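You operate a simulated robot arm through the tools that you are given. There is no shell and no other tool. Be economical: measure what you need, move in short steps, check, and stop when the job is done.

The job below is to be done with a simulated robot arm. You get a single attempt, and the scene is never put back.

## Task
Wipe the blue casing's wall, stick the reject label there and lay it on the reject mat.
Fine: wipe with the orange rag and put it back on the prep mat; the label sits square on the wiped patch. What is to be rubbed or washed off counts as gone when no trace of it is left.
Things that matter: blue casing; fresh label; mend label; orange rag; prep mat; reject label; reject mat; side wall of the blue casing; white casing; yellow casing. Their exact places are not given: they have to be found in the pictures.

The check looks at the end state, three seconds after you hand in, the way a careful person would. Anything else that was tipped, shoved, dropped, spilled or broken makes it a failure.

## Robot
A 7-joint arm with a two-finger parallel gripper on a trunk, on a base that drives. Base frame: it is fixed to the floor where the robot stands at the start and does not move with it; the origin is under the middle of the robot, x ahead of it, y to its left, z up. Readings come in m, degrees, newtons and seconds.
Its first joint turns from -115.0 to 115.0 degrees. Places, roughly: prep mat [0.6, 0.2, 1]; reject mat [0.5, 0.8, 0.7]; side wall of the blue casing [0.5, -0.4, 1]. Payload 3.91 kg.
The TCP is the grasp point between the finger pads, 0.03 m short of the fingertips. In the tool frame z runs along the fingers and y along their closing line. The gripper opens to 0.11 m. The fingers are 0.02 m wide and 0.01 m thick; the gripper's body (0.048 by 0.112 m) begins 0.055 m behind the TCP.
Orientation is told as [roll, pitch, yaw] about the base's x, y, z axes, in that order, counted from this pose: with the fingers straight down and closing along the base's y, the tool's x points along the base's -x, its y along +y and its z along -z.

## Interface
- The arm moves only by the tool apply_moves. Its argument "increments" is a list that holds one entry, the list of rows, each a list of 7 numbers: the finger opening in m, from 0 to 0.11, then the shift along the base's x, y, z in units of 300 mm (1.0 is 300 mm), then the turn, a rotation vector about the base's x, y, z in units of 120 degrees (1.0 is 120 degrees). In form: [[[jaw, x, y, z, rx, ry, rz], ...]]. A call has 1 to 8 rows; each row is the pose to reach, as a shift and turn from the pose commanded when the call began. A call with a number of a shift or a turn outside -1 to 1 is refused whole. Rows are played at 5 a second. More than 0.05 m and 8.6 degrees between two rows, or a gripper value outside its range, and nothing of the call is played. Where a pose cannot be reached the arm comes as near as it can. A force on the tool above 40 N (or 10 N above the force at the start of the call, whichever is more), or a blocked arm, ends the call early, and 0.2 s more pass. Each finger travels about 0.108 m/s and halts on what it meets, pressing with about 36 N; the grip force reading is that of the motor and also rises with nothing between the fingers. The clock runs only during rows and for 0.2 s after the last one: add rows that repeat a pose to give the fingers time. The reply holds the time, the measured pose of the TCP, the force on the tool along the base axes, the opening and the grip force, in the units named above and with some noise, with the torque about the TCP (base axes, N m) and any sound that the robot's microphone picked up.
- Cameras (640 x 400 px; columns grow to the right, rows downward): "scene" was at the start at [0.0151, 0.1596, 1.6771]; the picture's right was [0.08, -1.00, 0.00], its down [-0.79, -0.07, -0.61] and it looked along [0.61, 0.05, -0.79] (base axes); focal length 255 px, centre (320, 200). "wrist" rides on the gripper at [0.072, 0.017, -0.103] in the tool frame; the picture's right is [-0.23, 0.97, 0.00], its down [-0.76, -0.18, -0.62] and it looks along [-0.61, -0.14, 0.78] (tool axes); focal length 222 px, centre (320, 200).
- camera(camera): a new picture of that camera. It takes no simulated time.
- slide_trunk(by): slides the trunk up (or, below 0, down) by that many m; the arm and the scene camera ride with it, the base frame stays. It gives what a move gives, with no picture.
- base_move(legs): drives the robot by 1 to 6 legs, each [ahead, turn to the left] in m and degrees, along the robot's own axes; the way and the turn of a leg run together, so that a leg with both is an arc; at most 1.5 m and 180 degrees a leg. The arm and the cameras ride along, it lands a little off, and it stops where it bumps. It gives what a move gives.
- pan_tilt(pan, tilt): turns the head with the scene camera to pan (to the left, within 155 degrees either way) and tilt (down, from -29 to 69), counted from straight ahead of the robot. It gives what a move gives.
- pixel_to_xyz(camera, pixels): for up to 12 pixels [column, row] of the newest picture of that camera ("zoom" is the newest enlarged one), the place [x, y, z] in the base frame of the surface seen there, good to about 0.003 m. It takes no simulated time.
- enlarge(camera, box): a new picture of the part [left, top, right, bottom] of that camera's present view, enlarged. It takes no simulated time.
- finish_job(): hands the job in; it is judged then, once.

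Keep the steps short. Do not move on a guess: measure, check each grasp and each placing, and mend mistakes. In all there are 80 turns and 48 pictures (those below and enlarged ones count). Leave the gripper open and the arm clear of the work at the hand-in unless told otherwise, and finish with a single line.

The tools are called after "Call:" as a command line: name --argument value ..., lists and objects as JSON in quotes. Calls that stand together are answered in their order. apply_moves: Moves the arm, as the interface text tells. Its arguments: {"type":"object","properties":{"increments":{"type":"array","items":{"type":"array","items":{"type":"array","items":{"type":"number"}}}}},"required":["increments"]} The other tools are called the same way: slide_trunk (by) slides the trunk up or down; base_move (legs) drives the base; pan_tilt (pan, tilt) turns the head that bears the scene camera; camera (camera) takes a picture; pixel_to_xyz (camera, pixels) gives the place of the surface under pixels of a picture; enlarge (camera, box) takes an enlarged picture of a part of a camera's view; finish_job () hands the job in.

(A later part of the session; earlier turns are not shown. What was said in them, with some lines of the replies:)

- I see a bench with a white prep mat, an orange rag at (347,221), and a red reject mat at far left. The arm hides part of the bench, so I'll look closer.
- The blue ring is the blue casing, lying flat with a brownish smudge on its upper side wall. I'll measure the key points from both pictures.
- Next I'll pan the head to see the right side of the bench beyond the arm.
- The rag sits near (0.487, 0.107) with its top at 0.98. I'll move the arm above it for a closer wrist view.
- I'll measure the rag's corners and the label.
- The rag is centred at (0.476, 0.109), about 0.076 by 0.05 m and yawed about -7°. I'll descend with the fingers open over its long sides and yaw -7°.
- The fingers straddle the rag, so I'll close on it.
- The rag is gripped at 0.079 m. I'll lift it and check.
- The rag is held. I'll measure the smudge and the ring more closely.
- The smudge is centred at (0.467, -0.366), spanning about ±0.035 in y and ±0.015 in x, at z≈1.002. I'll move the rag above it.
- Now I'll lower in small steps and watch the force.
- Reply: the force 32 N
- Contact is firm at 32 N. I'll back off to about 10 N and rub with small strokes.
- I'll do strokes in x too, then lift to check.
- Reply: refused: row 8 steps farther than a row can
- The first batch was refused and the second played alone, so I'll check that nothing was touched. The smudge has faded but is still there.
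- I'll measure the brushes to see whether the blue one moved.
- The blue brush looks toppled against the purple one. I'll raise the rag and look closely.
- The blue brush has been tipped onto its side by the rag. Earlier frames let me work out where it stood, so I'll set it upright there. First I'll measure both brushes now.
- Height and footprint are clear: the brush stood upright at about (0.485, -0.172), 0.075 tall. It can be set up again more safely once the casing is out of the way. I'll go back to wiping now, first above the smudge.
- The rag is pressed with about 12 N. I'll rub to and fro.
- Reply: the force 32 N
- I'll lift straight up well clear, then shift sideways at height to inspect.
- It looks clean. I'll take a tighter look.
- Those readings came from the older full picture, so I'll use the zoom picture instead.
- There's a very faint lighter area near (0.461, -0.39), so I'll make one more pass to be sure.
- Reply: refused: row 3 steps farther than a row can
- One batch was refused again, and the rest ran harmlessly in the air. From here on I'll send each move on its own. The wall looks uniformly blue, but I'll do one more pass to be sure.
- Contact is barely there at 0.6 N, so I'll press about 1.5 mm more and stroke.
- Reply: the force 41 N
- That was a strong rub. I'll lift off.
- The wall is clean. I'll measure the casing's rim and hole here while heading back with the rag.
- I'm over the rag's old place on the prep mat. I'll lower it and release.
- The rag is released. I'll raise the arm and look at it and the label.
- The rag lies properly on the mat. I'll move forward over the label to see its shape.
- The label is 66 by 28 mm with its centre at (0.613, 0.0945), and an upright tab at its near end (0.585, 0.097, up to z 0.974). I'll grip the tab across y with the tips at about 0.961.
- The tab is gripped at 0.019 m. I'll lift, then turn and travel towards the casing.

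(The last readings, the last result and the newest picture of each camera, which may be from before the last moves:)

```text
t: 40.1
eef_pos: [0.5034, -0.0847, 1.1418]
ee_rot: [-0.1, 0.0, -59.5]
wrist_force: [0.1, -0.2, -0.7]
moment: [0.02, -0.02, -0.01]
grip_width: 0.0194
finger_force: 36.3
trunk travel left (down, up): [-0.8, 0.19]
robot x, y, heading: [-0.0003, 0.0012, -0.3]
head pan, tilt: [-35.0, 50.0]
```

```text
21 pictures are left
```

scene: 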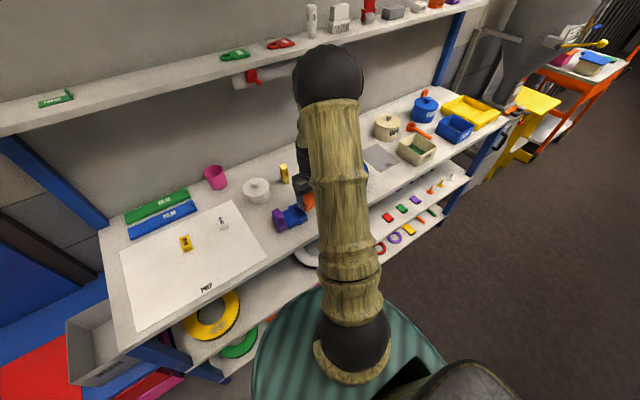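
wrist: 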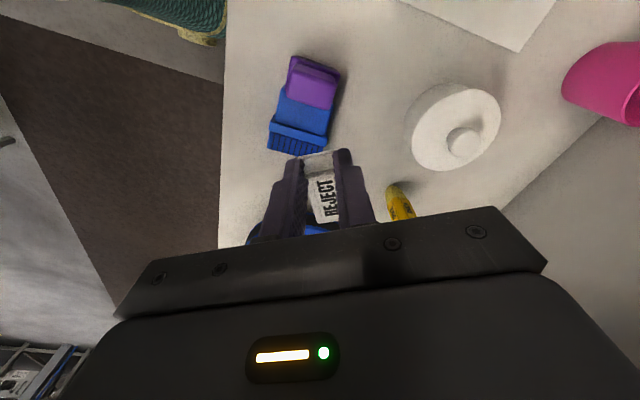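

The label is held well. I'll continue to above the wiped patch, finishing the turn to -90°.

Call:
apply_moves --increments '[[[0.005, -0.02, -0.142, 0, 0, 0, -0.045], [0.005, -0.04, -0.284, 0, 0, 0, -0.09], [0.005, -0.06, -0.426, 0, 0, 0, -0.135], [0.005, -0.08, -0.568, 0, 0, 0, -0.18], [0.005, -0.1, -0.71, 0, 0, 0, -0.22], [0.005, -0.121, -0.851, 0, 0, 0, -0.254], [0.005, -0.121, -0.851, -0.1, 0, 0, -0.254], [0.005, -0.121, -0.851, -0.2, 0, 0, -0.254]]]'

Call:
camera --camera "wrist"

```text
t: 41.9
eef_pos: [0.471, -0.3403, 1.0795]
ee_rot: [-0.1, 0.1, -89.9]
wrist_force: [-0.3, -0.7, -0.1]
moment: [0.01, -0.04, 0.02]
grip_width: 0.0192
finger_force: 36.9
trunk travel left (down, up): [-0.8, 0.19]
robot x, y, heading: [-0.002, -0.0004, -0.1]
head pan, tilt: [-35.0, 50.0]
```

```text
20 pictures are left
```

wrist: 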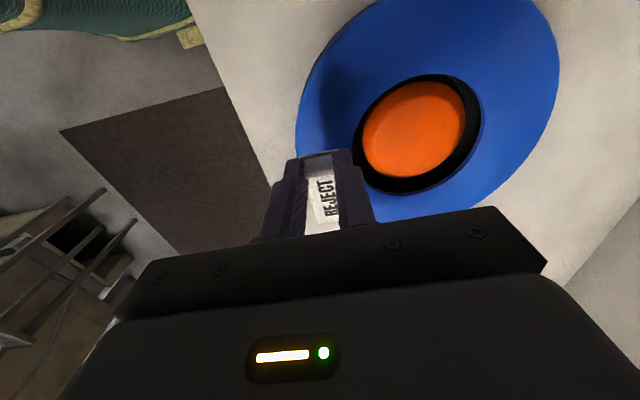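

Good view of the casing. I'll measure the rim and hole to confirm the patch hasn't shifted.

Call:
pixel_to_xyz --camera "wrist" --pixels '[[300, 140], [360, 15], [440, 3], [553, 30], [556, 80], [520, 160], [470, 200], [474, 95], [440, 76], [410, 130], [454, 95], [366, 150]]'

```text
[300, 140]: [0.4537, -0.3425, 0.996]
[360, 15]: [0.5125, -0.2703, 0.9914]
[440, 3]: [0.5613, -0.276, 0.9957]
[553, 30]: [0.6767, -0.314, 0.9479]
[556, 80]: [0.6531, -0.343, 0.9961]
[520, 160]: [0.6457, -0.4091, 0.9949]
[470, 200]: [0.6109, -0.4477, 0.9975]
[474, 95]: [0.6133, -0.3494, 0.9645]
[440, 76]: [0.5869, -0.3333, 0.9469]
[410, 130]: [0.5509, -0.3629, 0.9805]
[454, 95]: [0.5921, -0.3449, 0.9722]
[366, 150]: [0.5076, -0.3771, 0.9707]
```

The casing hasn't moved: centre ≈(0.551, -0.366). I'll lower the label onto (0.467, -0.366).

Call:
apply_moves --increments '[[[0.005, -0.011, 0, -0.06, 0, 0, 0], [0.005, -0.011, 0, -0.1, 0, 0, 0], [0.005, -0.011, 0, -0.12, 0, 0, 0], [0.005, -0.011, 0, -0.128, 0, 0, 0], [0.005, -0.011, 0, -0.128, 0, 0, 0]]]'

```text
t: 43.1
eef_pos: [0.465, -0.3384, 1.0423]
ee_rot: [0.0, 0.0, -89.9]
wrist_force: [-0.1, 0.0, -0.5]
moment: [-0.03, 0.03, 0.01]
grip_width: 0.0194
finger_force: 36.1
trunk travel left (down, up): [-0.8, 0.19]
robot x, y, heading: [0.002, -0.0006, 0.1]
head pan, tilt: [-35.0, 50.0]
```

Call:
apply_moves --increments '[[[0.005, 0.005, 0, -0.006, 0, 0, 0], [0.005, 0.005, 0, -0.012, 0, 0, 0], [0.005, 0.005, 0, -0.012, 0, 0, 0]]]'

```text
t: 43.9
eef_pos: [0.4664, -0.3398, 1.0397]
ee_rot: [-0.1, 0.0, -90.0]
wrist_force: [0.2, 0.1, 3.0]
moment: [-0.17, 0.02, 0.0]
grip_width: 0.0195
finger_force: 36.1
trunk travel left (down, up): [-0.8, 0.19]
robot x, y, heading: [0.0, -0.0018, 0.1]
head pan, tilt: [-35.0, 50.0]
```

First contact is at the label's far end (3 N). I'll press a little more.

Call:
apply_moves --increments '[[[0.005, 0, 0, -0.004, 0, 0, 0], [0.005, 0, 0, -0.008, 0, 0, 0], [0.005, 0, 0, -0.008, 0, 0, 0], [0.005, 0, 0, -0.008, 0, 0, 0]]]'

Call:
enlarge --camera "wrist" --box '[240, 110, 440, 250]'

```text
t: 44.9
eef_pos: [0.4668, -0.3397, 1.0391]
ee_rot: [0.2, -0.3, -90.0]
wrist_force: [1.5, -1.8, 22.8]
moment: [-0.52, 0.01, 0.01]
grip_width: 0.0192
finger_force: 35.9
trunk travel left (down, up): [-0.8, 0.19]
robot x, y, heading: [0.0031, 0.0001, -0.0]
head pan, tilt: [-35.0, 50.0]
```

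```text
2.86 times, centred on (340, 180) of wrist
```

zoom: 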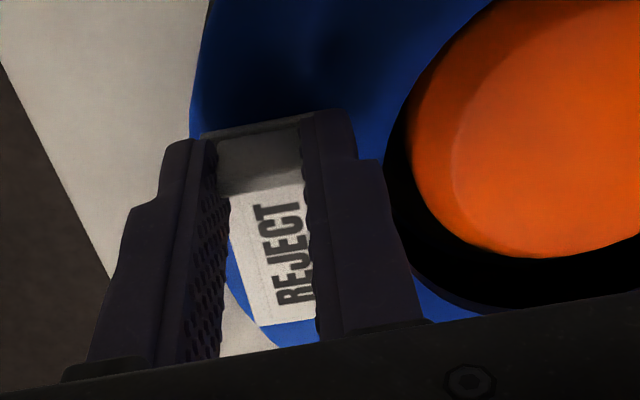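

The 22.8 N is centred on the label, so it lies flat. I'll release and lift.

Call:
apply_moves --increments '[[[0.005, 0, 0, 0.005, 0, 0, 0], [0.05, 0, 0, 0.005, 0, 0, 0], [0.05, 0, 0, 0.005, 0, 0, 0], [0.05, 0, 0, 0.1, 0, 0, 0], [0.05, 0, 0, 0.25, 0, 0, 0], [0.05, 0, 0.1, 0.36, 0, 0, 0], [0.05, 0, 0.1, 0.5, 0, 0, 0], [0.05, 0, 0.1, 0.5, 0, 0, 0]]]'

Call:
camera --camera "wrist"

```text
t: 46.7
eef_pos: [0.4693, -0.3093, 1.1864]
ee_rot: [-0.1, -0.1, -89.8]
wrist_force: [-0.3, -0.2, 0.2]
moment: [0.01, 0.05, 0.02]
grip_width: 0.05
finger_force: 0.0
trunk travel left (down, up): [-0.8, 0.19]
robot x, y, heading: [0.0003, -0.002, -0.1]
head pan, tilt: [-35.0, 50.0]
```

```text
18 pictures are left
```

wrist: 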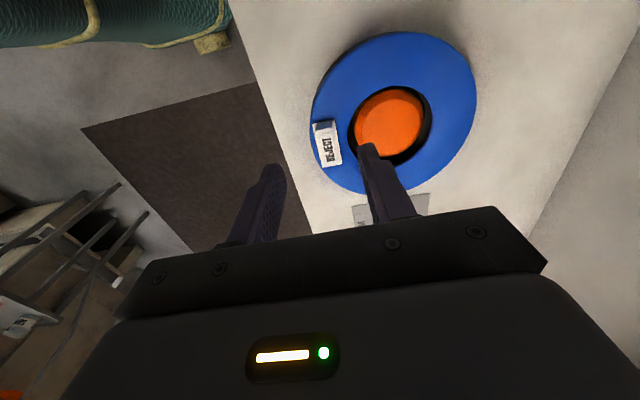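

Call:
enlarge --camera "wrist" --box '[300, 20, 490, 210]'

```text
2.11 times, centred on (395, 115) of wrist
```

zoom: 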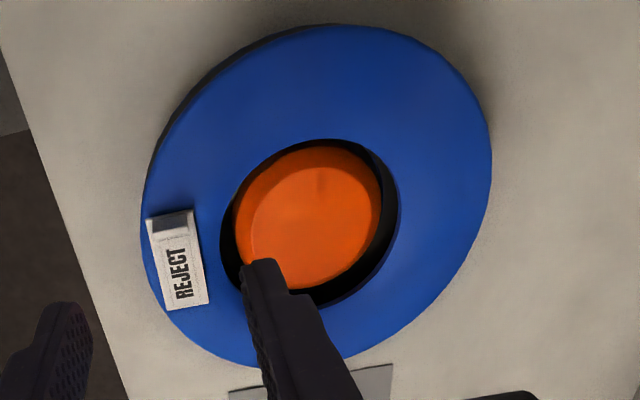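

Call:
pixel_to_xyz --camera "zoom" --pixels '[[150, 222], [196, 212], [208, 300], [168, 308], [177, 260], [320, 140], [320, 150], [398, 210], [380, 215], [310, 220], [316, 28], [330, 320]]'

```text
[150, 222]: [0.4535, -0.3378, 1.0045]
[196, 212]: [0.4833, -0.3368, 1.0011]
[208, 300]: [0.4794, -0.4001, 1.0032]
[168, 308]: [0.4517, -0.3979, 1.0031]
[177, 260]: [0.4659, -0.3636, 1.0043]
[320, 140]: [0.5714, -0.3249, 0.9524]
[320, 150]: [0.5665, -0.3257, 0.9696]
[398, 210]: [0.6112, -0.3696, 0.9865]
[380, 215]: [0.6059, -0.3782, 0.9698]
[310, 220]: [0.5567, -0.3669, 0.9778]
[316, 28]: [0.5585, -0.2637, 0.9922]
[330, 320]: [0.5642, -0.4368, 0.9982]
```

The label sits square on the wiped patch with its centre at (0.467, -0.368). Now for gripping the rim on the casing's +y side (fingers closing along y), I'll turn back to yaw 0 above it.

Call:
apply_moves --increments '[[[0.075, 0.03, 0.01, 0, 0, 0, 0.07], [0.075, 0.06, 0.02, 0, 0, 0, 0.14], [0.075, 0.09, 0.03, 0, 0, 0, 0.21], [0.075, 0.12, 0.045, 0, 0, 0, 0.28], [0.075, 0.15, 0.06, 0, 0, 0, 0.35], [0.075, 0.18, 0.07, 0, 0, 0, 0.42], [0.075, 0.21, 0.08, 0, 0, 0, 0.49], [0.075, 0.24, 0.1, 0, 0, 0, 0.56]]]'

Call:
apply_moves --increments '[[[0.075, 0.01, 0, -0.05, 0, 0, 0.07], [0.075, 0.02, 0, -0.1, 0, 0, 0.14], [0.075, 0.03, 0.005, -0.2, 0, 0, 0.19], [0.075, 0.03, 0.005, -0.25, 0, 0, 0.19], [0.075, 0.03, 0.005, -0.25, 0, 0, 0.19]]]'

Call:
enlarge --camera "wrist" --box '[160, 30, 460, 220]'

```text
t: 48.5
eef_pos: [0.5394, -0.2801, 1.1877]
ee_rot: [0.0, 0.0, -22.4]
wrist_force: [-0.3, -0.5, 0.4]
moment: [-0.01, 0.0, 0.02]
grip_width: 0.0749
finger_force: 0.1
trunk travel left (down, up): [-0.8, 0.19]
robot x, y, heading: [0.0018, -0.0009, -0.4]
head pan, tilt: [-35.0, 50.0]
```

```text
t: 49.7
eef_pos: [0.5479, -0.2801, 1.1126]
ee_rot: [0.0, 0.0, 0.2]
wrist_force: [1.0, 0.1, -0.2]
moment: [0.03, 0.04, 0.04]
grip_width: 0.0749
finger_force: 0.0
trunk travel left (down, up): [-0.8, 0.19]
robot x, y, heading: [0.0005, -0.0016, -0.1]
head pan, tilt: [-35.0, 50.0]
```

```text
2.11 times, centred on (310, 125) of wrist
```

zoom: 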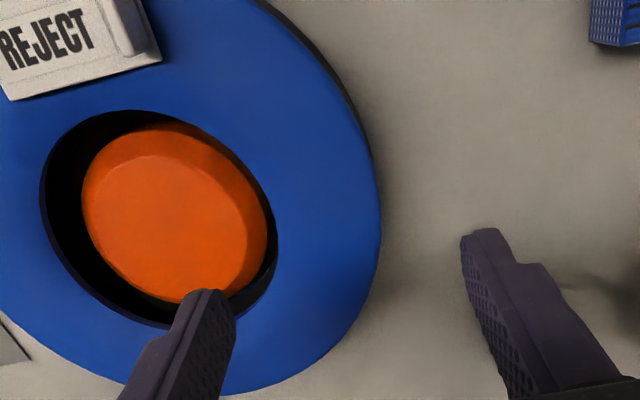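

Call:
pixel_to_xyz --camera "zoom" --pixels '[[42, 190], [120, 110], [200, 122], [250, 170], [277, 235], [84, 200], [150, 160], [262, 220], [235, 185], [380, 220], [100, 290], [150, 125]]'

```text
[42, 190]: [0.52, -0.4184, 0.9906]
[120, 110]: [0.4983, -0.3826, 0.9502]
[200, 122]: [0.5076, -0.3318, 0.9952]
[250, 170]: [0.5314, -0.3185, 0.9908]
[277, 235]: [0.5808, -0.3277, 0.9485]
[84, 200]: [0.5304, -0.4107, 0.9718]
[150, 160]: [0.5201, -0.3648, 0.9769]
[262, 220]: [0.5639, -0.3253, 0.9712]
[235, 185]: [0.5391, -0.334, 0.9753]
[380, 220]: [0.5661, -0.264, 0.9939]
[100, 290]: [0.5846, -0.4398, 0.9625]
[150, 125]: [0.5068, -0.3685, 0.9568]
```

The lip is at radius ≈0.058 and the orange core at ≈0.0475, so on the +y side there's a ~13 mm gap for the 10 mm finger. I'll descend carefully with the inner finger in that gap.

Call:
apply_moves --increments '[[[0.075, 0.013, 0.017, -0.1, 0, 0, 0], [0.075, 0.013, 0.017, -0.2, 0, 0, 0], [0.075, 0.013, 0.017, -0.26, 0, 0, 0], [0.075, 0.013, 0.017, -0.29, 0, 0, 0], [0.075, 0.013, 0.017, -0.29, 0, 0, 0]]]'

Call:
enlarge --camera "wrist" --box '[160, 60, 460, 250]'

```text
t: 50.8
eef_pos: [0.552, -0.2743, 1.0322]
ee_rot: [-0.5, -0.8, 0.1]
wrist_force: [-8.0, 4.6, 18.3]
moment: [-0.58, 0.42, -0.5]
grip_width: 0.0731
finger_force: 0.0
trunk travel left (down, up): [-0.8, 0.19]
robot x, y, heading: [-0.0028, -0.0042, 0.1]
head pan, tilt: [-35.0, 50.0]
stopped in row 5: the force on the tool passed its limit (the readings are from after the stop); the commanded pose is now the measured one
```

```text
2.11 times, centred on (310, 155) of wrist
```

zoom: 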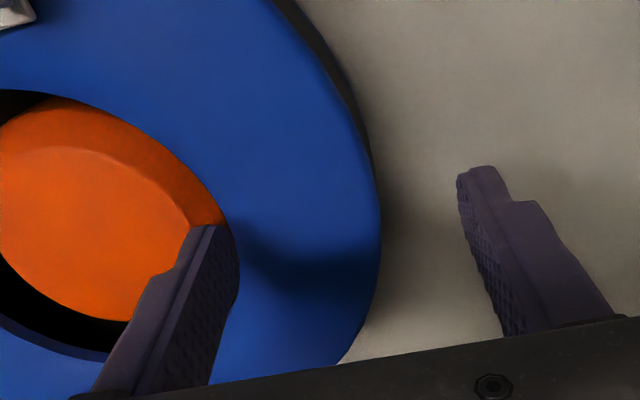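

The inner finger met the lip top at z≈1.002, so the lip is a bit further in. I'll lift, shift the inner finger 4–5 mm inward by opening wider, and retry.

Call:
apply_moves --increments '[[[0.085, 0, 0, 0.05, 0.004, 0.006, 0], [0.085, 0, 0, 0.05, 0.004, 0.006, 0], [0.085, 0, 0, 0.02, 0.004, 0.006, 0], [0.085, 0, 0, 0, 0.004, 0.006, 0], [0.085, 0, 0, -0.03, 0.004, 0.006, 0], [0.085, 0, 0, -0.055, 0.004, 0.006, 0], [0.085, 0, 0, -0.075, 0.004, 0.006, 0]]]'

```text
t: 52.4
eef_pos: [0.5555, -0.2748, 1.0058]
ee_rot: [0.1, 0.2, 0.1]
wrist_force: [-0.2, 0.2, 0.2]
moment: [0.02, 0.01, 0.0]
grip_width: 0.085
finger_force: 0.2
trunk travel left (down, up): [-0.8, 0.19]
robot x, y, heading: [0.0029, 0.0027, -0.2]
head pan, tilt: [-35.0, 50.0]
```

It's in with no force. I'll try a few millimetres deeper, then close.

Call:
apply_moves --increments '[[[0.085, 0, 0.005, -0.012, 0, 0, 0], [0.085, 0, 0.005, -0.025, 0, 0, 0], [0.085, 0, 0.005, -0.025, 0, 0, 0]]]'

```text
t: 53.2
eef_pos: [0.5557, -0.2731, 1.0016]
ee_rot: [-0.1, -0.2, 0.2]
wrist_force: [0.1, -0.6, 22.9]
moment: [-1.23, -0.06, 0.03]
grip_width: 0.0849
finger_force: 0.0
trunk travel left (down, up): [-0.8, 0.19]
robot x, y, heading: [-0.0022, 0.0015, -0.2]
head pan, tilt: [-35.0, 50.0]
```

The inner tip touches the orange core, so I'll back up 4 mm and close.

Call:
apply_moves --increments '[[[0.085, 0, 0, 0.016, 0, 0, 0], [0.07, 0, 0, 0.016, 0, 0, 0], [0.05, 0, 0, 0.016, 0, 0, 0], [0.04, 0, 0, 0.016, 0, 0, 0], [0.04, 0, 0, 0.016, 0, 0, 0]]]'

Call:
enlarge --camera "wrist" --box '[160, 60, 460, 250]'

```text
t: 54.4
eef_pos: [0.5554, -0.28, 1.0019]
ee_rot: [0.0, 0.3, 0.0]
wrist_force: [5.7, -31.8, -10.1]
moment: [-0.17, -0.19, -0.1]
grip_width: 0.0558
finger_force: 15.7
trunk travel left (down, up): [-0.8, 0.19]
robot x, y, heading: [-0.0034, 0.0026, -0.1]
head pan, tilt: [-35.0, 50.0]
```

```text
2.11 times, centred on (310, 155) of wrist
```

zoom: 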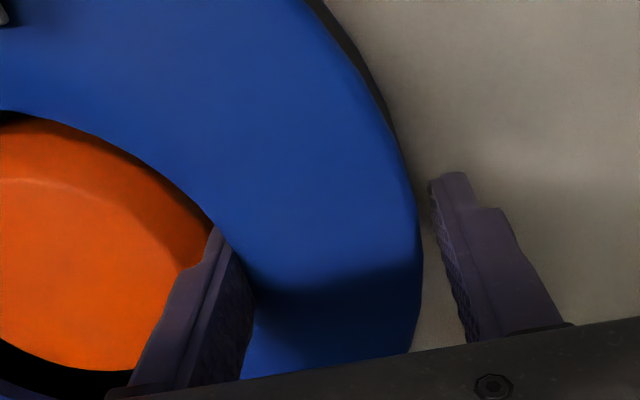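

The inner finger bears on the lip (-32 N in y), but the outer one hasn't reached yet. I'll shift the hand about 7 mm toward -y so both close evenly.

Call:
apply_moves --increments '[[[0.05, 0, -0.012, 0.003, 0, 0, 0], [0.045, 0, -0.024, 0.003, 0, 0, 0], [0.04, 0, -0.024, 0.003, 0, 0, 0], [0.04, 0, -0.024, 0.003, 0, 0, 0]]]'

```text
t: 55.4
eef_pos: [0.5552, -0.2826, 1.0036]
ee_rot: [0.3, 0.2, 0.1]
wrist_force: [3.1, -12.1, -4.4]
moment: [0.47, -0.09, 0.14]
grip_width: 0.0509
finger_force: 35.9
trunk travel left (down, up): [-0.8, 0.19]
robot x, y, heading: [-0.0004, 0.0008, -0.1]
head pan, tilt: [-35.0, 50.0]
```

Gripped at 0.051 m with 36 N. I'll relieve the residual side force and lift gently.

Call:
apply_moves --increments '[[[0.03, 0, -0.01, 0, 0, 0, 0], [0.03, 0, -0.01, 0.03, 0, 0, 0], [0.03, 0, -0.01, 0.06, 0, 0, 0], [0.03, 0, -0.01, 0.1, 0, 0, 0], [0.03, 0, -0.01, 0.1, 0, 0, 0]]]'

Call:
enlarge --camera "wrist" --box '[60, 40, 460, 260]'

```text
t: 56.6
eef_pos: [0.5545, -0.2835, 1.0334]
ee_rot: [0.1, 0.2, 0.1]
wrist_force: [-1.0, -0.6, -7.1]
moment: [0.57, -0.03, 0.01]
grip_width: 0.0506
finger_force: 35.8
trunk travel left (down, up): [-0.8, 0.19]
robot x, y, heading: [0.0008, -0.002, 0.4]
head pan, tilt: [-35.0, 50.0]
```

```text
1.60 times, centred on (260, 150) of wrist
```

zoom: 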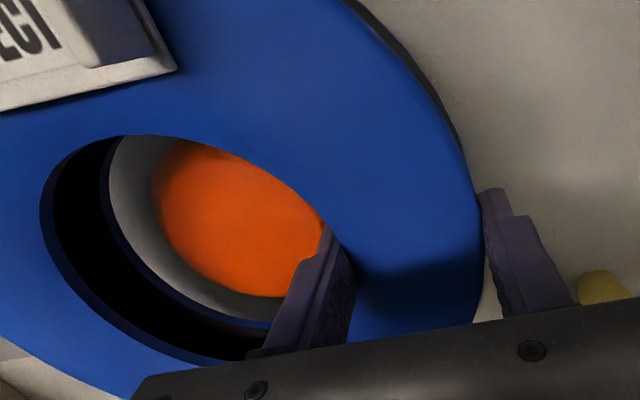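

The casing lifted cleanly (7.1 N) and the orange core stays on the bench as a separate thing. I'll lift higher and draw in.

Call:
apply_moves --increments '[[[0.03, 0, 0, 0.08, 0, 0, 0], [0.03, 0, 0, 0.17, 0, 0, 0], [0.03, 0, 0, 0.27, 0, 0, 0], [0.03, 0, 0, 0.37, 0, 0, 0], [0.03, 0, 0, 0.47, 0, 0, 0], [0.03, 0, 0, 0.55, 0, 0, 0], [0.03, 0, 0, 0.58, 0, 0, 0], [0.03, 0, 0, 0.58, 0, 0, 0]]]'

```text
t: 58.4
eef_pos: [0.5569, -0.2847, 1.2081]
ee_rot: [0.1, 0.2, 0.2]
wrist_force: [0.4, -0.1, -6.8]
moment: [0.58, -0.04, 0.01]
grip_width: 0.0508
finger_force: 35.6
trunk travel left (down, up): [-0.8, 0.19]
robot x, y, heading: [0.0002, 0.0039, 0.1]
head pan, tilt: [-35.0, 50.0]
```

I'll look to the robot's left before driving that way.

Call:
pan_tilt --pan 75 --tilt 35

Call:
camera --camera "scene"

Call:
apply_moves --increments '[[[0.03, -0.08, 0.12, 0.02, 0, 0, 0], [0.03, -0.17, 0.24, 0.02, 0, 0, 0], [0.03, -0.26, 0.36, 0.02, 0, 0, 0], [0.03, -0.34, 0.48, 0.02, 0, 0, 0], [0.03, -0.42, 0.6, 0.02, 0, 0, 0], [0.03, -0.5, 0.72, 0.02, 0, 0, 0], [0.03, -0.58, 0.84, 0.02, 0, 0, 0], [0.03, -0.6, 0.95, 0.02, 0, 0, 0]]]'

```text
t: 60.3
eef_pos: [0.5566, -0.2839, 1.2083]
ee_rot: [0.1, 0.2, 0.1]
wrist_force: [0.6, 0.4, -6.8]
moment: [0.56, -0.04, 0.0]
grip_width: 0.0508
finger_force: 36.0
trunk travel left (down, up): [-0.8, 0.19]
robot x, y, heading: [0.005, -0.0003, -0.2]
head pan, tilt: [75.0, 35.0]
```

```text
12 pictures are left
```

scene: 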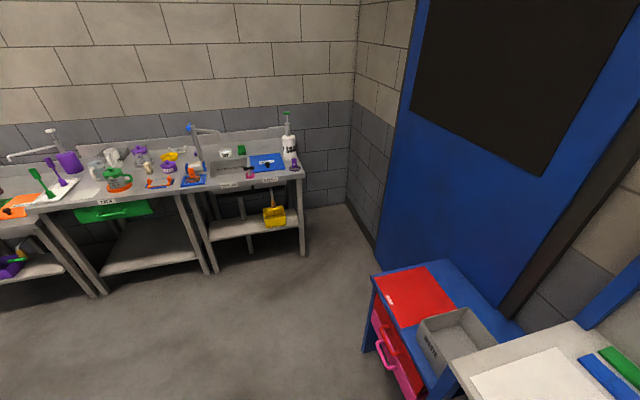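

```text
t: 62.1
eef_pos: [0.3759, 0.0009, 1.2144]
ee_rot: [0.1, 0.2, 0.2]
wrist_force: [0.5, -0.4, -6.8]
moment: [0.58, -0.01, 0.0]
grip_width: 0.0506
finger_force: 36.2
trunk travel left (down, up): [-0.8, 0.19]
robot x, y, heading: [0.0024, -0.0014, 0.1]
head pan, tilt: [75.0, 35.0]
```

The floor to the left is free. I'll measure the mat corners and the bin's rim from this picture and back off slightly.

Call:
pixel_to_xyz --camera "scene" --pixels '[[376, 279], [420, 269], [454, 302], [405, 326], [413, 297], [418, 320], [452, 308], [500, 330], [430, 345], [375, 320], [385, 345], [440, 262]]'

Call:
base_move --legs '[[-0.1, 0], [0, 90], [0.86, 0], [0, -90]]'

```text
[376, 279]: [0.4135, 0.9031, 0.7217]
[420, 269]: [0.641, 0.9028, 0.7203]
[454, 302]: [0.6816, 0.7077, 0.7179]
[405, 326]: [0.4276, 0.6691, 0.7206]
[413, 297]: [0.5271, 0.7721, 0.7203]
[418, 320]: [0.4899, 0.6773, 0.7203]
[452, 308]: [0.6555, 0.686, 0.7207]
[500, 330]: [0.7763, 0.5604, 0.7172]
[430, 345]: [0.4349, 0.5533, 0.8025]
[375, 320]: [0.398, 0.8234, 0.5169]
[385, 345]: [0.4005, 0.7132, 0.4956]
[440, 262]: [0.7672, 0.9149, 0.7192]
```

```text
t: 75.0
eef_pos: [0.2714, 0.8625, 1.2157]
ee_rot: [0.1, 0.2, 1.2]
wrist_force: [0.7, -0.3, -6.6]
moment: [0.57, -0.05, -0.04]
grip_width: 0.0502
finger_force: 35.9
trunk travel left (down, up): [-0.8, 0.19]
robot x, y, heading: [-0.1032, 0.8515, 0.5]
head pan, tilt: [75.0, 35.0]
```

The robot is at (-0.103, 0.85). I'll look ahead at the mat.

Call:
pan_tilt --pan 0 --tilt 50

Call:
camera --camera "scene"

```text
t: 76.5
eef_pos: [0.2718, 0.8631, 1.215]
ee_rot: [0.0, 0.2, 1.1]
wrist_force: [-0.3, 0.5, -6.3]
moment: [0.54, -0.01, 0.0]
grip_width: 0.0507
finger_force: 35.9
trunk travel left (down, up): [-0.8, 0.19]
robot x, y, heading: [-0.1041, 0.8524, 0.8]
head pan, tilt: [0.0, 50.0]
```

```text
11 pictures are left
```

scene: 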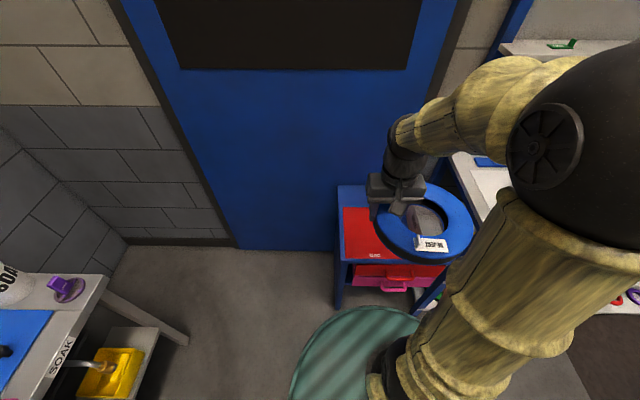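

Call:
pixel_to_xyz --camera "scene" --pixels '[[346, 258], [346, 210], [366, 210], [385, 260], [362, 235], [425, 210], [400, 195], [398, 250], [458, 215], [430, 243], [343, 235], [341, 235]]'

```text
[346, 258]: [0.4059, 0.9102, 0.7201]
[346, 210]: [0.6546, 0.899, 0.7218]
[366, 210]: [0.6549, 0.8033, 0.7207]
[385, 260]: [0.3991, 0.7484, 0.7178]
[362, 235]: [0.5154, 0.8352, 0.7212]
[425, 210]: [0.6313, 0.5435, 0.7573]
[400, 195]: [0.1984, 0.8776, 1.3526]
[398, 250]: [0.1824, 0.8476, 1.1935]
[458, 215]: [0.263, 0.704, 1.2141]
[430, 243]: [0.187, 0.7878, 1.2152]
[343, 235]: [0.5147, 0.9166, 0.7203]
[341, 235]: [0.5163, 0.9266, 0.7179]
```

The mat spans x 0.41–0.66 and y 0.655–0.91, so the casing centre should land at about (0.535, 0.782). I'll drive a little ahead.

Call:
base_move --legs '[[0.08, -0.8]]'

```text
t: 77.5
eef_pos: [0.3541, 0.8584, 1.2149]
ee_rot: [0.1, 0.2, 0.4]
wrist_force: [0.4, 0.5, -6.2]
moment: [0.58, -0.02, -0.01]
grip_width: 0.0507
finger_force: 36.2
trunk travel left (down, up): [-0.8, 0.19]
robot x, y, heading: [-0.0185, 0.8556, 0.1]
head pan, tilt: [0.0, 50.0]
```

Call:
apply_moves --increments '[[[0.03, 0.1, 0.01, 0, 0, 0, 0], [0.03, 0.21, 0.02, 0, 0, 0, 0], [0.03, 0.33, 0.03, 0, 0, 0, 0], [0.03, 0.44, 0.039, 0, 0, 0, 0], [0.03, 0.54, 0.039, 0, 0, 0, 0], [0.03, 0.605, 0.039, 0, 0, 0, 0], [0.03, 0.605, 0.039, 0, 0, 0, 0]]]'

Call:
slide_trunk --by -0.35

Call:
camera --camera "scene"

```text
t: 79.1
eef_pos: [0.5354, 0.8708, 1.2146]
ee_rot: [0.1, 0.2, 0.4]
wrist_force: [-0.5, -0.2, -7.1]
moment: [0.57, -0.04, -0.02]
grip_width: 0.0504
finger_force: 35.9
trunk travel left (down, up): [-0.8, 0.19]
robot x, y, heading: [-0.0193, 0.8574, 0.4]
head pan, tilt: [0.0, 50.0]
```

```text
t: 82.5
eef_pos: [0.5335, 0.8719, 0.8637]
ee_rot: [0.1, 0.3, 0.4]
wrist_force: [1.0, -1.3, -6.0]
moment: [0.55, -0.04, 0.01]
grip_width: 0.0506
finger_force: 36.5
trunk travel left (down, up): [-0.45, 0.54]
robot x, y, heading: [-0.0196, 0.8603, 0.4]
head pan, tilt: [0.0, 50.0]
```

```text
10 pictures are left
```

scene: 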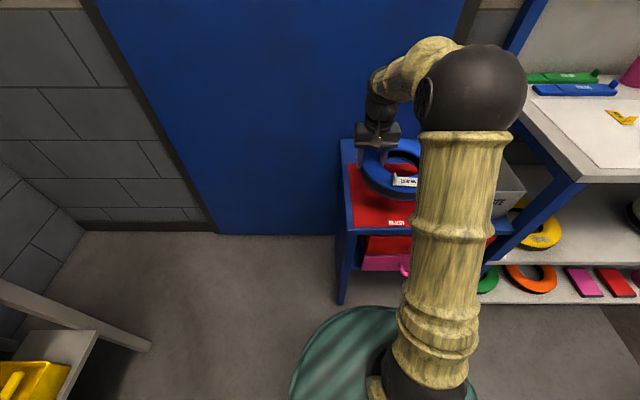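

The casing is over the mat. I'll lower it gently.

Call:
apply_moves --increments '[[[0.03, 0, 0, -0.1, 0, 0, 0], [0.03, 0, 0, -0.2, 0, 0, 0], [0.03, 0, 0, -0.26, 0, 0, 0], [0.03, 0, 0, -0.285, 0, 0, 0], [0.03, 0, 0, -0.285, 0, 0, 0]]]'

```text
t: 83.8
eef_pos: [0.5335, 0.871, 0.7789]
ee_rot: [0.1, 0.3, 0.5]
wrist_force: [-0.3, -0.1, -7.3]
moment: [0.56, -0.05, 0.04]
grip_width: 0.0504
finger_force: 35.6
trunk travel left (down, up): [-0.45, 0.54]
robot x, y, heading: [-0.0226, 0.8566, 0.1]
head pan, tilt: [0.0, 50.0]
```

Call:
apply_moves --increments '[[[0.03, 0, 0, -0.007, 0, 0, 0], [0.03, 0, 0, -0.013, 0, 0, 0], [0.03, 0, 0, -0.018, 0, 0, 0], [0.03, 0, 0, -0.018, 0, 0, 0]]]'

```text
t: 84.8
eef_pos: [0.5342, 0.8704, 0.7748]
ee_rot: [0.1, 0.1, 0.4]
wrist_force: [-1.7, 0.5, 0.8]
moment: [-0.88, -0.14, -0.31]
grip_width: 0.0503
finger_force: 36.3
trunk travel left (down, up): [-0.45, 0.54]
robot x, y, heading: [-0.0211, 0.856, 0.4]
head pan, tilt: [0.0, 50.0]
```

It's resting on the mat. I'll open and lift off.

Call:
apply_moves --increments '[[[0.055, 0, 0, -0.016, 0, 0, 0], [0.07, 0, 0, -0.016, 0, 0, 0], [0.07, 0, 0, -0.016, 0, 0, 0], [0.07, 0, 0, 0.03, 0, 0, 0], [0.07, 0, 0, 0.15, 0, 0, 0], [0.07, 0, 0, 0.3, 0, 0, 0], [0.07, 0, 0, 0.45, 0, 0, 0], [0.07, 0, 0, 0.45, 0, 0, 0]]]'

Call:
enlarge --camera "wrist" --box '[40, 0, 540, 260]'

```text
t: 86.5
eef_pos: [0.5336, 0.8714, 0.9093]
ee_rot: [0.1, 0.2, 0.4]
wrist_force: [-0.3, -0.4, 0.1]
moment: [0.0, -0.01, -0.02]
grip_width: 0.0698
finger_force: 0.0
trunk travel left (down, up): [-0.45, 0.54]
robot x, y, heading: [-0.0202, 0.8562, 0.0]
head pan, tilt: [0.0, 50.0]
```

```text
1.28 times, centred on (290, 130) of wrist
```

zoom: 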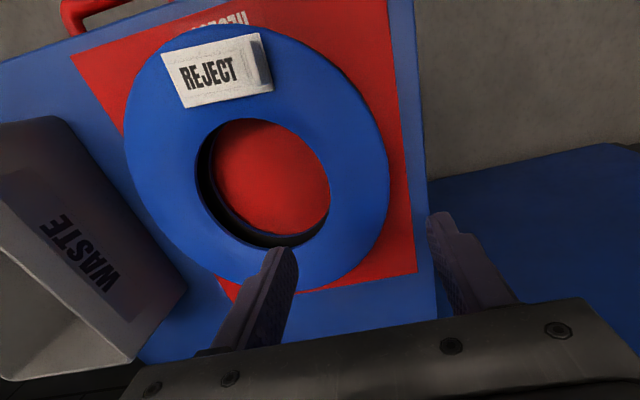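

Call:
pixel_to_xyz --camera "zoom" --pixels '[[127, 165], [387, 170], [300, 40], [250, 280], [130, 200], [165, 240], [135, 140], [410, 200], [80, 65], [225, 285], [400, 110], [240, 15]]'

```text
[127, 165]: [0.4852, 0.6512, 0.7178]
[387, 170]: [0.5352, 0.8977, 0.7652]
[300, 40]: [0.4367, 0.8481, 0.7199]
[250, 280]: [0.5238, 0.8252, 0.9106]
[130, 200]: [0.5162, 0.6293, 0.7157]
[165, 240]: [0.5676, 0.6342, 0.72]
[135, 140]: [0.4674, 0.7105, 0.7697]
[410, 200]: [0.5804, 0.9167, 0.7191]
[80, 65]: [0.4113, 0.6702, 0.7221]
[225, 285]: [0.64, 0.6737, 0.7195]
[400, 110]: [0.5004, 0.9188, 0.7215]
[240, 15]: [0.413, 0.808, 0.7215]
```

The casing is fully on the mat with its label on. Now I'll mend the toppled brush: raise the trunk and draw the arm in before driving back.

Call:
slide_trunk --by 0.35

Call:
apply_moves --increments '[[[0.09, -0.12, 0, 0, 0, 0, 0], [0.09, -0.25, 0, 0, 0, 0, 0], [0.09, -0.38, 0, 0, 0, 0, 0], [0.09, -0.5, 0, 0, 0, 0, 0], [0.09, -0.5, 0, 0, 0, 0, 0]]]'

Call:
base_move --legs '[[-0.1, 0], [0, -90], [1.155, 0], [0, 90], [0.1, 0]]'

Call:
pan_tilt --pan 20 --tilt 52

```text
t: 90.0
eef_pos: [0.5342, 0.8694, 1.2571]
ee_rot: [0.1, 0.3, 0.4]
wrist_force: [-0.1, -0.1, -0.5]
moment: [0.0, 0.03, 0.0]
grip_width: 0.07
finger_force: 0.0
trunk travel left (down, up): [-0.8, 0.19]
robot x, y, heading: [-0.0205, 0.8586, 0.5]
head pan, tilt: [0.0, 50.0]
```

```text
t: 91.2
eef_pos: [0.3833, 0.8693, 1.2591]
ee_rot: [0.0, 0.3, 0.3]
wrist_force: [1.0, 0.0, 0.2]
moment: [-0.01, 0.0, -0.02]
grip_width: 0.09
finger_force: 0.0
trunk travel left (down, up): [-0.8, 0.19]
robot x, y, heading: [-0.0244, 0.8592, 0.6]
head pan, tilt: [0.0, 50.0]
```

```text
t: 106.3
eef_pos: [0.3554, -0.3395, 1.2585]
ee_rot: [0.1, 0.0, -2.4]
wrist_force: [0.6, -0.1, -0.5]
moment: [-0.02, -0.04, 0.0]
grip_width: 0.0899
finger_force: 0.1
trunk travel left (down, up): [-0.8, 0.19]
robot x, y, heading: [-0.0463, -0.333, -2.6]
head pan, tilt: [0.0, 50.0]
```

```text
t: 107.2
eef_pos: [0.3579, -0.339, 1.2577]
ee_rot: [0.2, 0.2, -2.4]
wrist_force: [0.0, 0.5, 0.0]
moment: [-0.01, 0.0, 0.02]
grip_width: 0.0897
finger_force: 0.0
trunk travel left (down, up): [-0.8, 0.19]
robot x, y, heading: [-0.0508, -0.3328, -3.0]
head pan, tilt: [20.0, 52.0]
```

The robot is at (-0.05, -0.33). I'll bring the arm above the lying brush while turning to yaw about -87°.

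Call:
apply_moves --increments '[[[0.09, 0.05, 0.09, -0.02, 0, 0, -0.07], [0.09, 0.1, 0.19, -0.05, 0, 0, -0.14], [0.09, 0.15, 0.29, -0.09, 0, 0, -0.21], [0.09, 0.21, 0.39, -0.13, 0, 0, -0.28], [0.09, 0.27, 0.49, -0.18, 0, 0, -0.35], [0.09, 0.33, 0.59, -0.23, 0, 0, -0.42], [0.09, 0.38, 0.69, -0.27, 0, 0, -0.49], [0.09, 0.42, 0.77, -0.3, 0, 0, -0.56]]]'

Call:
apply_moves --increments '[[[0.09, 0, 0.03, 0, 0, 0, -0.07], [0.09, 0, 0.06, 0, 0, 0, -0.145], [0.09, 0, 0.06, 0, 0, 0, -0.145]]]'

Call:
camera --camera "wrist"

Call:
camera --camera "scene"

```text
t: 109.0
eef_pos: [0.4844, -0.1083, 1.1687]
ee_rot: [0.1, 0.1, -69.8]
wrist_force: [0.7, -0.9, 0.0]
moment: [0.01, 0.03, 0.03]
grip_width: 0.09
finger_force: 0.0
trunk travel left (down, up): [-0.8, 0.19]
robot x, y, heading: [-0.0491, -0.3298, -2.9]
head pan, tilt: [20.0, 52.0]
```

```text
refused: row 2 steps farther than a row can; nothing moved
```

```text
8 pictures are left
```

wrist: 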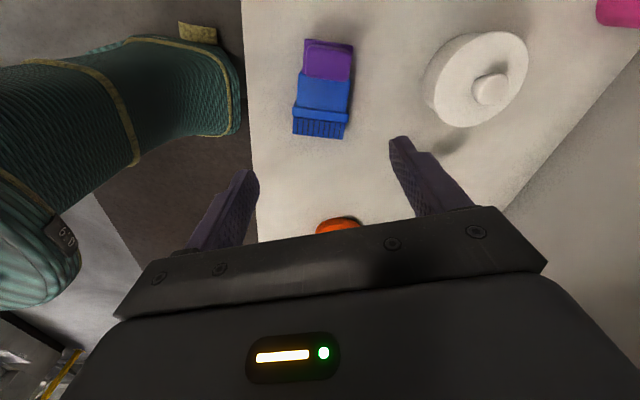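

```text
7 pictures are left
```

scene: 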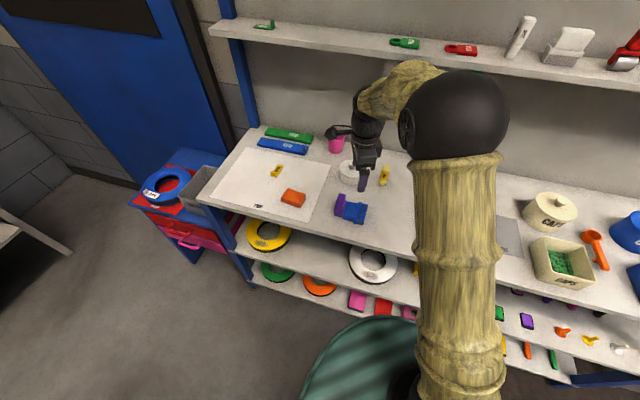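

Everything else looks in place. I'll re-measure the brush.

Call:
pixel_to_xyz --camera "wrist" --pixels '[[301, 76], [350, 83], [297, 105], [348, 112], [296, 130], [344, 133], [293, 118], [325, 92], [303, 60], [352, 60], [320, 113], [325, 55]]'

Call:
apply_moves --increments '[[[0.09, 0, 0.02, 0, 0, 0, -0.065], [0.09, 0, 0.04, 0, 0, 0, -0.13], [0.09, 0, 0.044, 0, 0, 0, -0.143], [0.09, 0, 0.044, 0, 0, 0, -0.143]]]'

```text
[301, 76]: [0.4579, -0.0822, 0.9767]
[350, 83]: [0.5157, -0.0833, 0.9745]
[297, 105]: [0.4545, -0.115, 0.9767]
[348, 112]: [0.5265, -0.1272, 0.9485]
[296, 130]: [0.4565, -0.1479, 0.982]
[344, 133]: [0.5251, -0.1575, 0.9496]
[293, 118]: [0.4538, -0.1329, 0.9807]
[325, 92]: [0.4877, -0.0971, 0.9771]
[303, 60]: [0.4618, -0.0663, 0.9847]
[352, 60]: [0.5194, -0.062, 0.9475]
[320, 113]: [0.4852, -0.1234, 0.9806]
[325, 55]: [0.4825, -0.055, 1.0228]
```

```text
t: 110.0
eef_pos: [0.4832, -0.0955, 1.168]
ee_rot: [0.2, 0.1, -86.9]
wrist_force: [0.3, -0.6, 0.0]
moment: [0.04, -0.01, 0.0]
grip_width: 0.0897
finger_force: 0.2
trunk travel left (down, up): [-0.8, 0.19]
robot x, y, heading: [-0.0493, -0.3296, -2.6]
head pan, tilt: [20.0, 52.0]
```

The handle spans x 0.457–0.515 and y -0.115 to -0.082, top z 0.977. I'll tilt by -16° (hand leaning towards +y) and descend around it.

Call:
apply_moves --increments '[[[0.085, 0.009, 0, -0.08, -0.06, 0, -0.01], [0.085, 0.009, 0, -0.2, -0.12, 0, -0.015], [0.085, 0.009, 0, -0.33, -0.133, 0, -0.015], [0.085, 0.009, 0, -0.44, -0.133, 0, -0.015], [0.085, 0.009, 0, -0.52, -0.133, 0, -0.015], [0.085, 0.009, 0, -0.57, -0.133, 0, -0.015], [0.085, 0.009, 0, -0.595, -0.133, 0, -0.015], [0.085, 0.009, 0, -0.595, -0.133, 0, -0.015]]]'

Call:
enlarge --camera "wrist" --box '[160, 40, 480, 240]'

```text
t: 111.8
eef_pos: [0.486, -0.0946, 0.9902]
ee_rot: [-0.5, -15.8, -88.4]
wrist_force: [0.3, -0.5, 0.6]
moment: [0.0, 0.0, -0.02]
grip_width: 0.085
finger_force: 0.0
trunk travel left (down, up): [-0.8, 0.19]
robot x, y, heading: [-0.0494, -0.3314, -2.7]
head pan, tilt: [20.0, 52.0]
```

```text
2.00 times, centred on (320, 140) of wrist
```

zoom: 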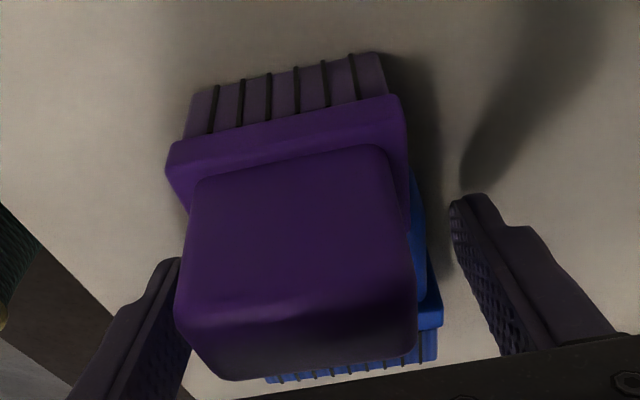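

The fingers straddle the handle, so I'll close gently.

Call:
apply_moves --increments '[[[0.07, 0, 0, 0, 0, 0, 0], [0.055, 0, 0, 0, 0, 0, 0], [0.05, 0, 0, 0, 0, 0, 0], [0.05, 0, 0, 0, 0, 0, 0]]]'

```text
t: 112.8
eef_pos: [0.4864, -0.0951, 0.9905]
ee_rot: [-0.7, -15.8, -88.5]
wrist_force: [0.2, -0.5, 1.0]
moment: [0.02, -0.01, 0.0]
grip_width: 0.063
finger_force: 35.9
trunk travel left (down, up): [-0.8, 0.19]
robot x, y, heading: [-0.0472, -0.3305, -2.8]
head pan, tilt: [20.0, 52.0]
```

Gripped at 0.063 m. I'll lift away from the purple brush and begin the turn.

Call:
apply_moves --increments '[[[0.05, 0, -0.02, 0.03, 0, 0, 0], [0.05, 0, -0.05, 0.12, 0, 0, 0], [0.05, 0, -0.1, 0.24, 0, 0, 0], [0.05, 0, -0.15, 0.36, 0.06, 0, 0], [0.05, 0, -0.2, 0.42, 0.13, 0, 0], [0.05, 0, -0.24, 0.42, 0.2, 0, 0], [0.05, 0, -0.27, 0.42, 0.27, 0, 0], [0.05, 0, -0.29, 0.42, 0.34, 0, 0]]]'

Call:
apply_moves --increments '[[[0.05, 0, 0, 0, 0.07, 0, 0], [0.05, 0, 0, 0, 0.14, 0, 0], [0.05, 0, 0, 0, 0.21, 0, 0], [0.05, 0, 0, 0, 0.28, 0, 0], [0.05, 0, 0, 0, 0.35, 0, 0], [0.05, 0, 0, 0, 0.36, 0, 0], [0.05, 0, 0, 0, 0.36, 0, 0]]]'

Call:
camera --camera "scene"

```text
t: 114.6
eef_pos: [0.4861, -0.1837, 1.1161]
ee_rot: [0.5, 25.0, -88.3]
wrist_force: [0.7, 0.1, -0.5]
moment: [0.01, 0.01, 0.01]
grip_width: 0.0632
finger_force: 36.1
trunk travel left (down, up): [-0.8, 0.19]
robot x, y, heading: [-0.0518, -0.3312, -2.8]
head pan, tilt: [20.0, 52.0]
```

```text
t: 116.2
eef_pos: [0.4852, -0.1828, 1.1151]
ee_rot: [3.4, 68.1, -86.1]
wrist_force: [0.0, -0.7, -0.8]
moment: [-0.03, 0.05, -0.05]
grip_width: 0.063
finger_force: 35.6
trunk travel left (down, up): [-0.8, 0.19]
robot x, y, heading: [-0.0454, -0.3288, -2.6]
head pan, tilt: [20.0, 52.0]
```

```text
5 pictures are left
```

scene: 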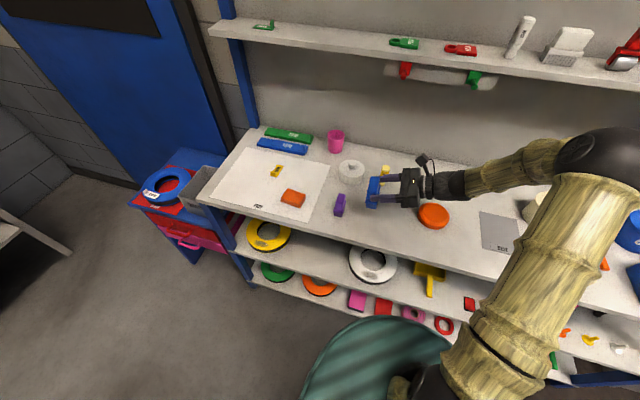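

The brush is almost upright at 68° and the purple one stands. I'll lower it to its old place (y≈-0.172).

Call:
apply_moves --increments '[[[0.05, 0.003, 0, -0.1, 0, 0, 0], [0.05, 0.003, 0, -0.2, 0, 0, 0], [0.05, 0.003, 0, -0.27, 0, 0, 0], [0.05, 0.003, 0, -0.31, 0, 0, 0], [0.05, 0.003, 0, -0.31, 0, 0, 0]]]'

Call:
enlarge --camera "scene" --box '[320, 150, 460, 240]'

```text
t: 117.4
eef_pos: [0.487, -0.1817, 1.0237]
ee_rot: [3.6, 68.2, -86.0]
wrist_force: [-0.2, 0.5, -0.5]
moment: [-0.05, -0.03, 0.01]
grip_width: 0.0627
finger_force: 36.0
trunk travel left (down, up): [-0.8, 0.19]
robot x, y, heading: [-0.0487, -0.3327, -2.5]
head pan, tilt: [20.0, 52.0]
```

```text
4.44 times, centred on (390, 195) of scene
```

zoom: 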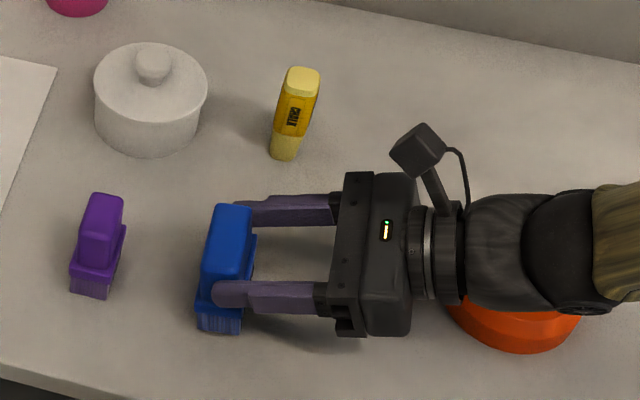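

Call:
apply_moves --increments '[[[0.05, 0, 0, -0.01, 0, 0, 0], [0.05, 0, 0, -0.02, 0, 0, 0], [0.05, 0, 0, -0.027, 0, 0, 0], [0.05, 0, 0, -0.027, 0, 0, 0]]]'

```text
t: 118.4
eef_pos: [0.487, -0.1824, 1.0157]
ee_rot: [3.6, 68.3, -86.0]
wrist_force: [1.1, -1.9, 11.9]
moment: [0.3, 0.4, -0.01]
grip_width: 0.063
finger_force: 36.2
trunk travel left (down, up): [-0.8, 0.19]
robot x, y, heading: [-0.0478, -0.3321, -2.6]
head pan, tilt: [20.0, 52.0]
```

Contact at 12 N. I'll turn the last 5° so it stands square, then release and back out along the fingers.

Call:
apply_moves --increments '[[[0.05, 0, -0.005, 0.003, 0.015, 0, 0], [0.05, 0, -0.012, 0.0, 0.03, 0, 0], [0.05, 0, -0.017, -0.003, 0.045, 0, 0], [0.05, 0, -0.017, -0.003, 0.045, 0, 0]]]'

```text
t: 119.4
eef_pos: [0.4876, -0.1873, 1.0132]
ee_rot: [4.7, 73.5, -84.9]
wrist_force: [0.9, -0.3, -1.1]
moment: [-0.04, 0.04, 0.0]
grip_width: 0.0631
finger_force: 36.6
trunk travel left (down, up): [-0.8, 0.19]
robot x, y, heading: [-0.0485, -0.325, -2.8]
head pan, tilt: [20.0, 52.0]
```

Call:
apply_moves --increments '[[[0.05, 0, 0, -0.004, 0, 0, 0], [0.05, 0, 0, -0.008, 0, 0, 0], [0.05, 0, 0, -0.008, 0, 0, 0]]]'

```text
t: 120.2
eef_pos: [0.4864, -0.1866, 1.0118]
ee_rot: [5.0, 73.7, -84.6]
wrist_force: [1.3, -0.9, 14.6]
moment: [0.5, 0.43, -0.01]
grip_width: 0.0629
finger_force: 35.9
trunk travel left (down, up): [-0.8, 0.19]
robot x, y, heading: [-0.0526, -0.3316, -2.9]
head pan, tilt: [20.0, 52.0]
```

It touches the bench, so I'll release slowly and back out.

Call:
apply_moves --increments '[[[0.066, 0, 0, 0.003, 0, 0, 0], [0.075, 0, 0, 0.003, 0, 0, 0], [0.085, 0, 0, 0.003, 0, 0, 0], [0.085, 0, 0, 0.003, 0, 0, 0], [0.085, 0, -0.06, 0.025, 0, 0, 0], [0.085, 0, -0.14, 0.06, 0, 0, 0], [0.085, 0, -0.22, 0.12, 0, 0, 0], [0.085, 0, -0.25, 0.25, 0, 0, 0]]]'

Call:
enlarge --camera "scene" --box '[320, 150, 460, 240]'

```text
t: 122.0
eef_pos: [0.486, -0.2612, 1.0859]
ee_rot: [4.7, 73.4, -85.0]
wrist_force: [-0.1, 0.1, 0.4]
moment: [0.0, 0.0, 0.0]
grip_width: 0.0851
finger_force: 0.1
trunk travel left (down, up): [-0.8, 0.19]
robot x, y, heading: [-0.0507, -0.3317, -2.9]
head pan, tilt: [20.0, 52.0]
```

```text
4.44 times, centred on (390, 195) of scene
```

zoom: 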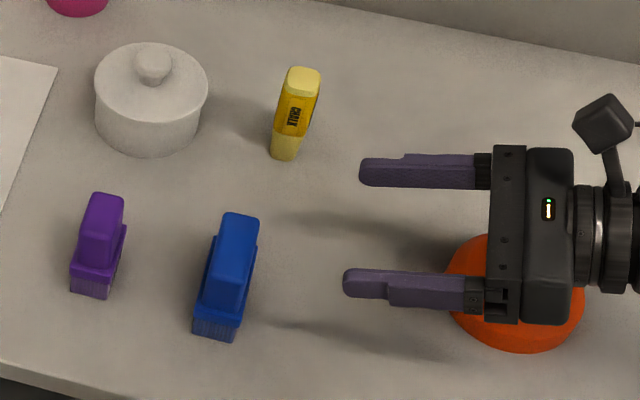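

The blue brush stands upright again. I'll check its position, and clear the arm upward.

Call:
pixel_to_xyz --camera "zoom" --pixels '[[240, 216], [218, 300], [222, 218], [255, 222], [236, 335], [200, 330], [95, 205], [90, 255], [240, 250]]'

Call:
apply_moves --increments '[[[0.1, 0, 0, 0.12, -0.06, 0, 0], [0.1, 0, 0, 0.25, -0.12, 0, 0], [0.1, 0, 0, 0.38, -0.18, 0, 0], [0.1, 0, 0, 0.5, -0.24, 0, 0], [0.1, -0.05, 0, 0.55, -0.3, 0, 0], [0.1, -0.1, 0, 0.55, -0.36, 0, 0]]]'

Call:
camera --camera "scene"

```text
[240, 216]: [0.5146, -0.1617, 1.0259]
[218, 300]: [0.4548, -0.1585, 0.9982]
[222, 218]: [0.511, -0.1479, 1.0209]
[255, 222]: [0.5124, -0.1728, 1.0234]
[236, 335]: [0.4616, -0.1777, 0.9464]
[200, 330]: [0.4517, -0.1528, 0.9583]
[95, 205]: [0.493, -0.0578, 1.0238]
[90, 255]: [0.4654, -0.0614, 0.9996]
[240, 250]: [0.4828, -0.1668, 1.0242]
```

```text
t: 123.4
eef_pos: [0.4551, -0.2609, 1.2529]
ee_rot: [0.7, 30.1, -88.4]
wrist_force: [-0.4, 0.8, 0.7]
moment: [-0.07, -0.01, 0.0]
grip_width: 0.1
finger_force: 0.2
trunk travel left (down, up): [-0.8, 0.19]
robot x, y, heading: [-0.0496, -0.3311, -2.6]
head pan, tilt: [20.0, 52.0]
```

```text
2 pictures are left
5 turns are left
```

scene: 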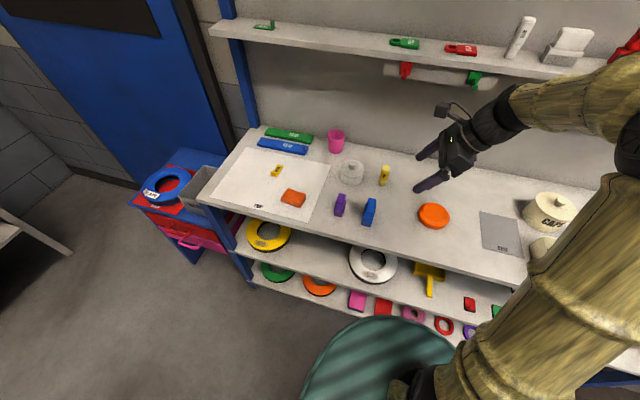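

The rag is back on the prep mat, the labelled casing is on the reject mat, the blue brush is upright, and the arm is clear with the gripper open. I'll hand in.

Call:
finish_job

```text
The job is handed in.
```

The blue casing's wall is wiped clean, the reject label sits square on the wiped patch, the casing lies on the reject mat, and the orange rag is back on the prep mat; while wiping I knocked over the blue brush, and stood it up again within about 1 cm of its estimated original spot.
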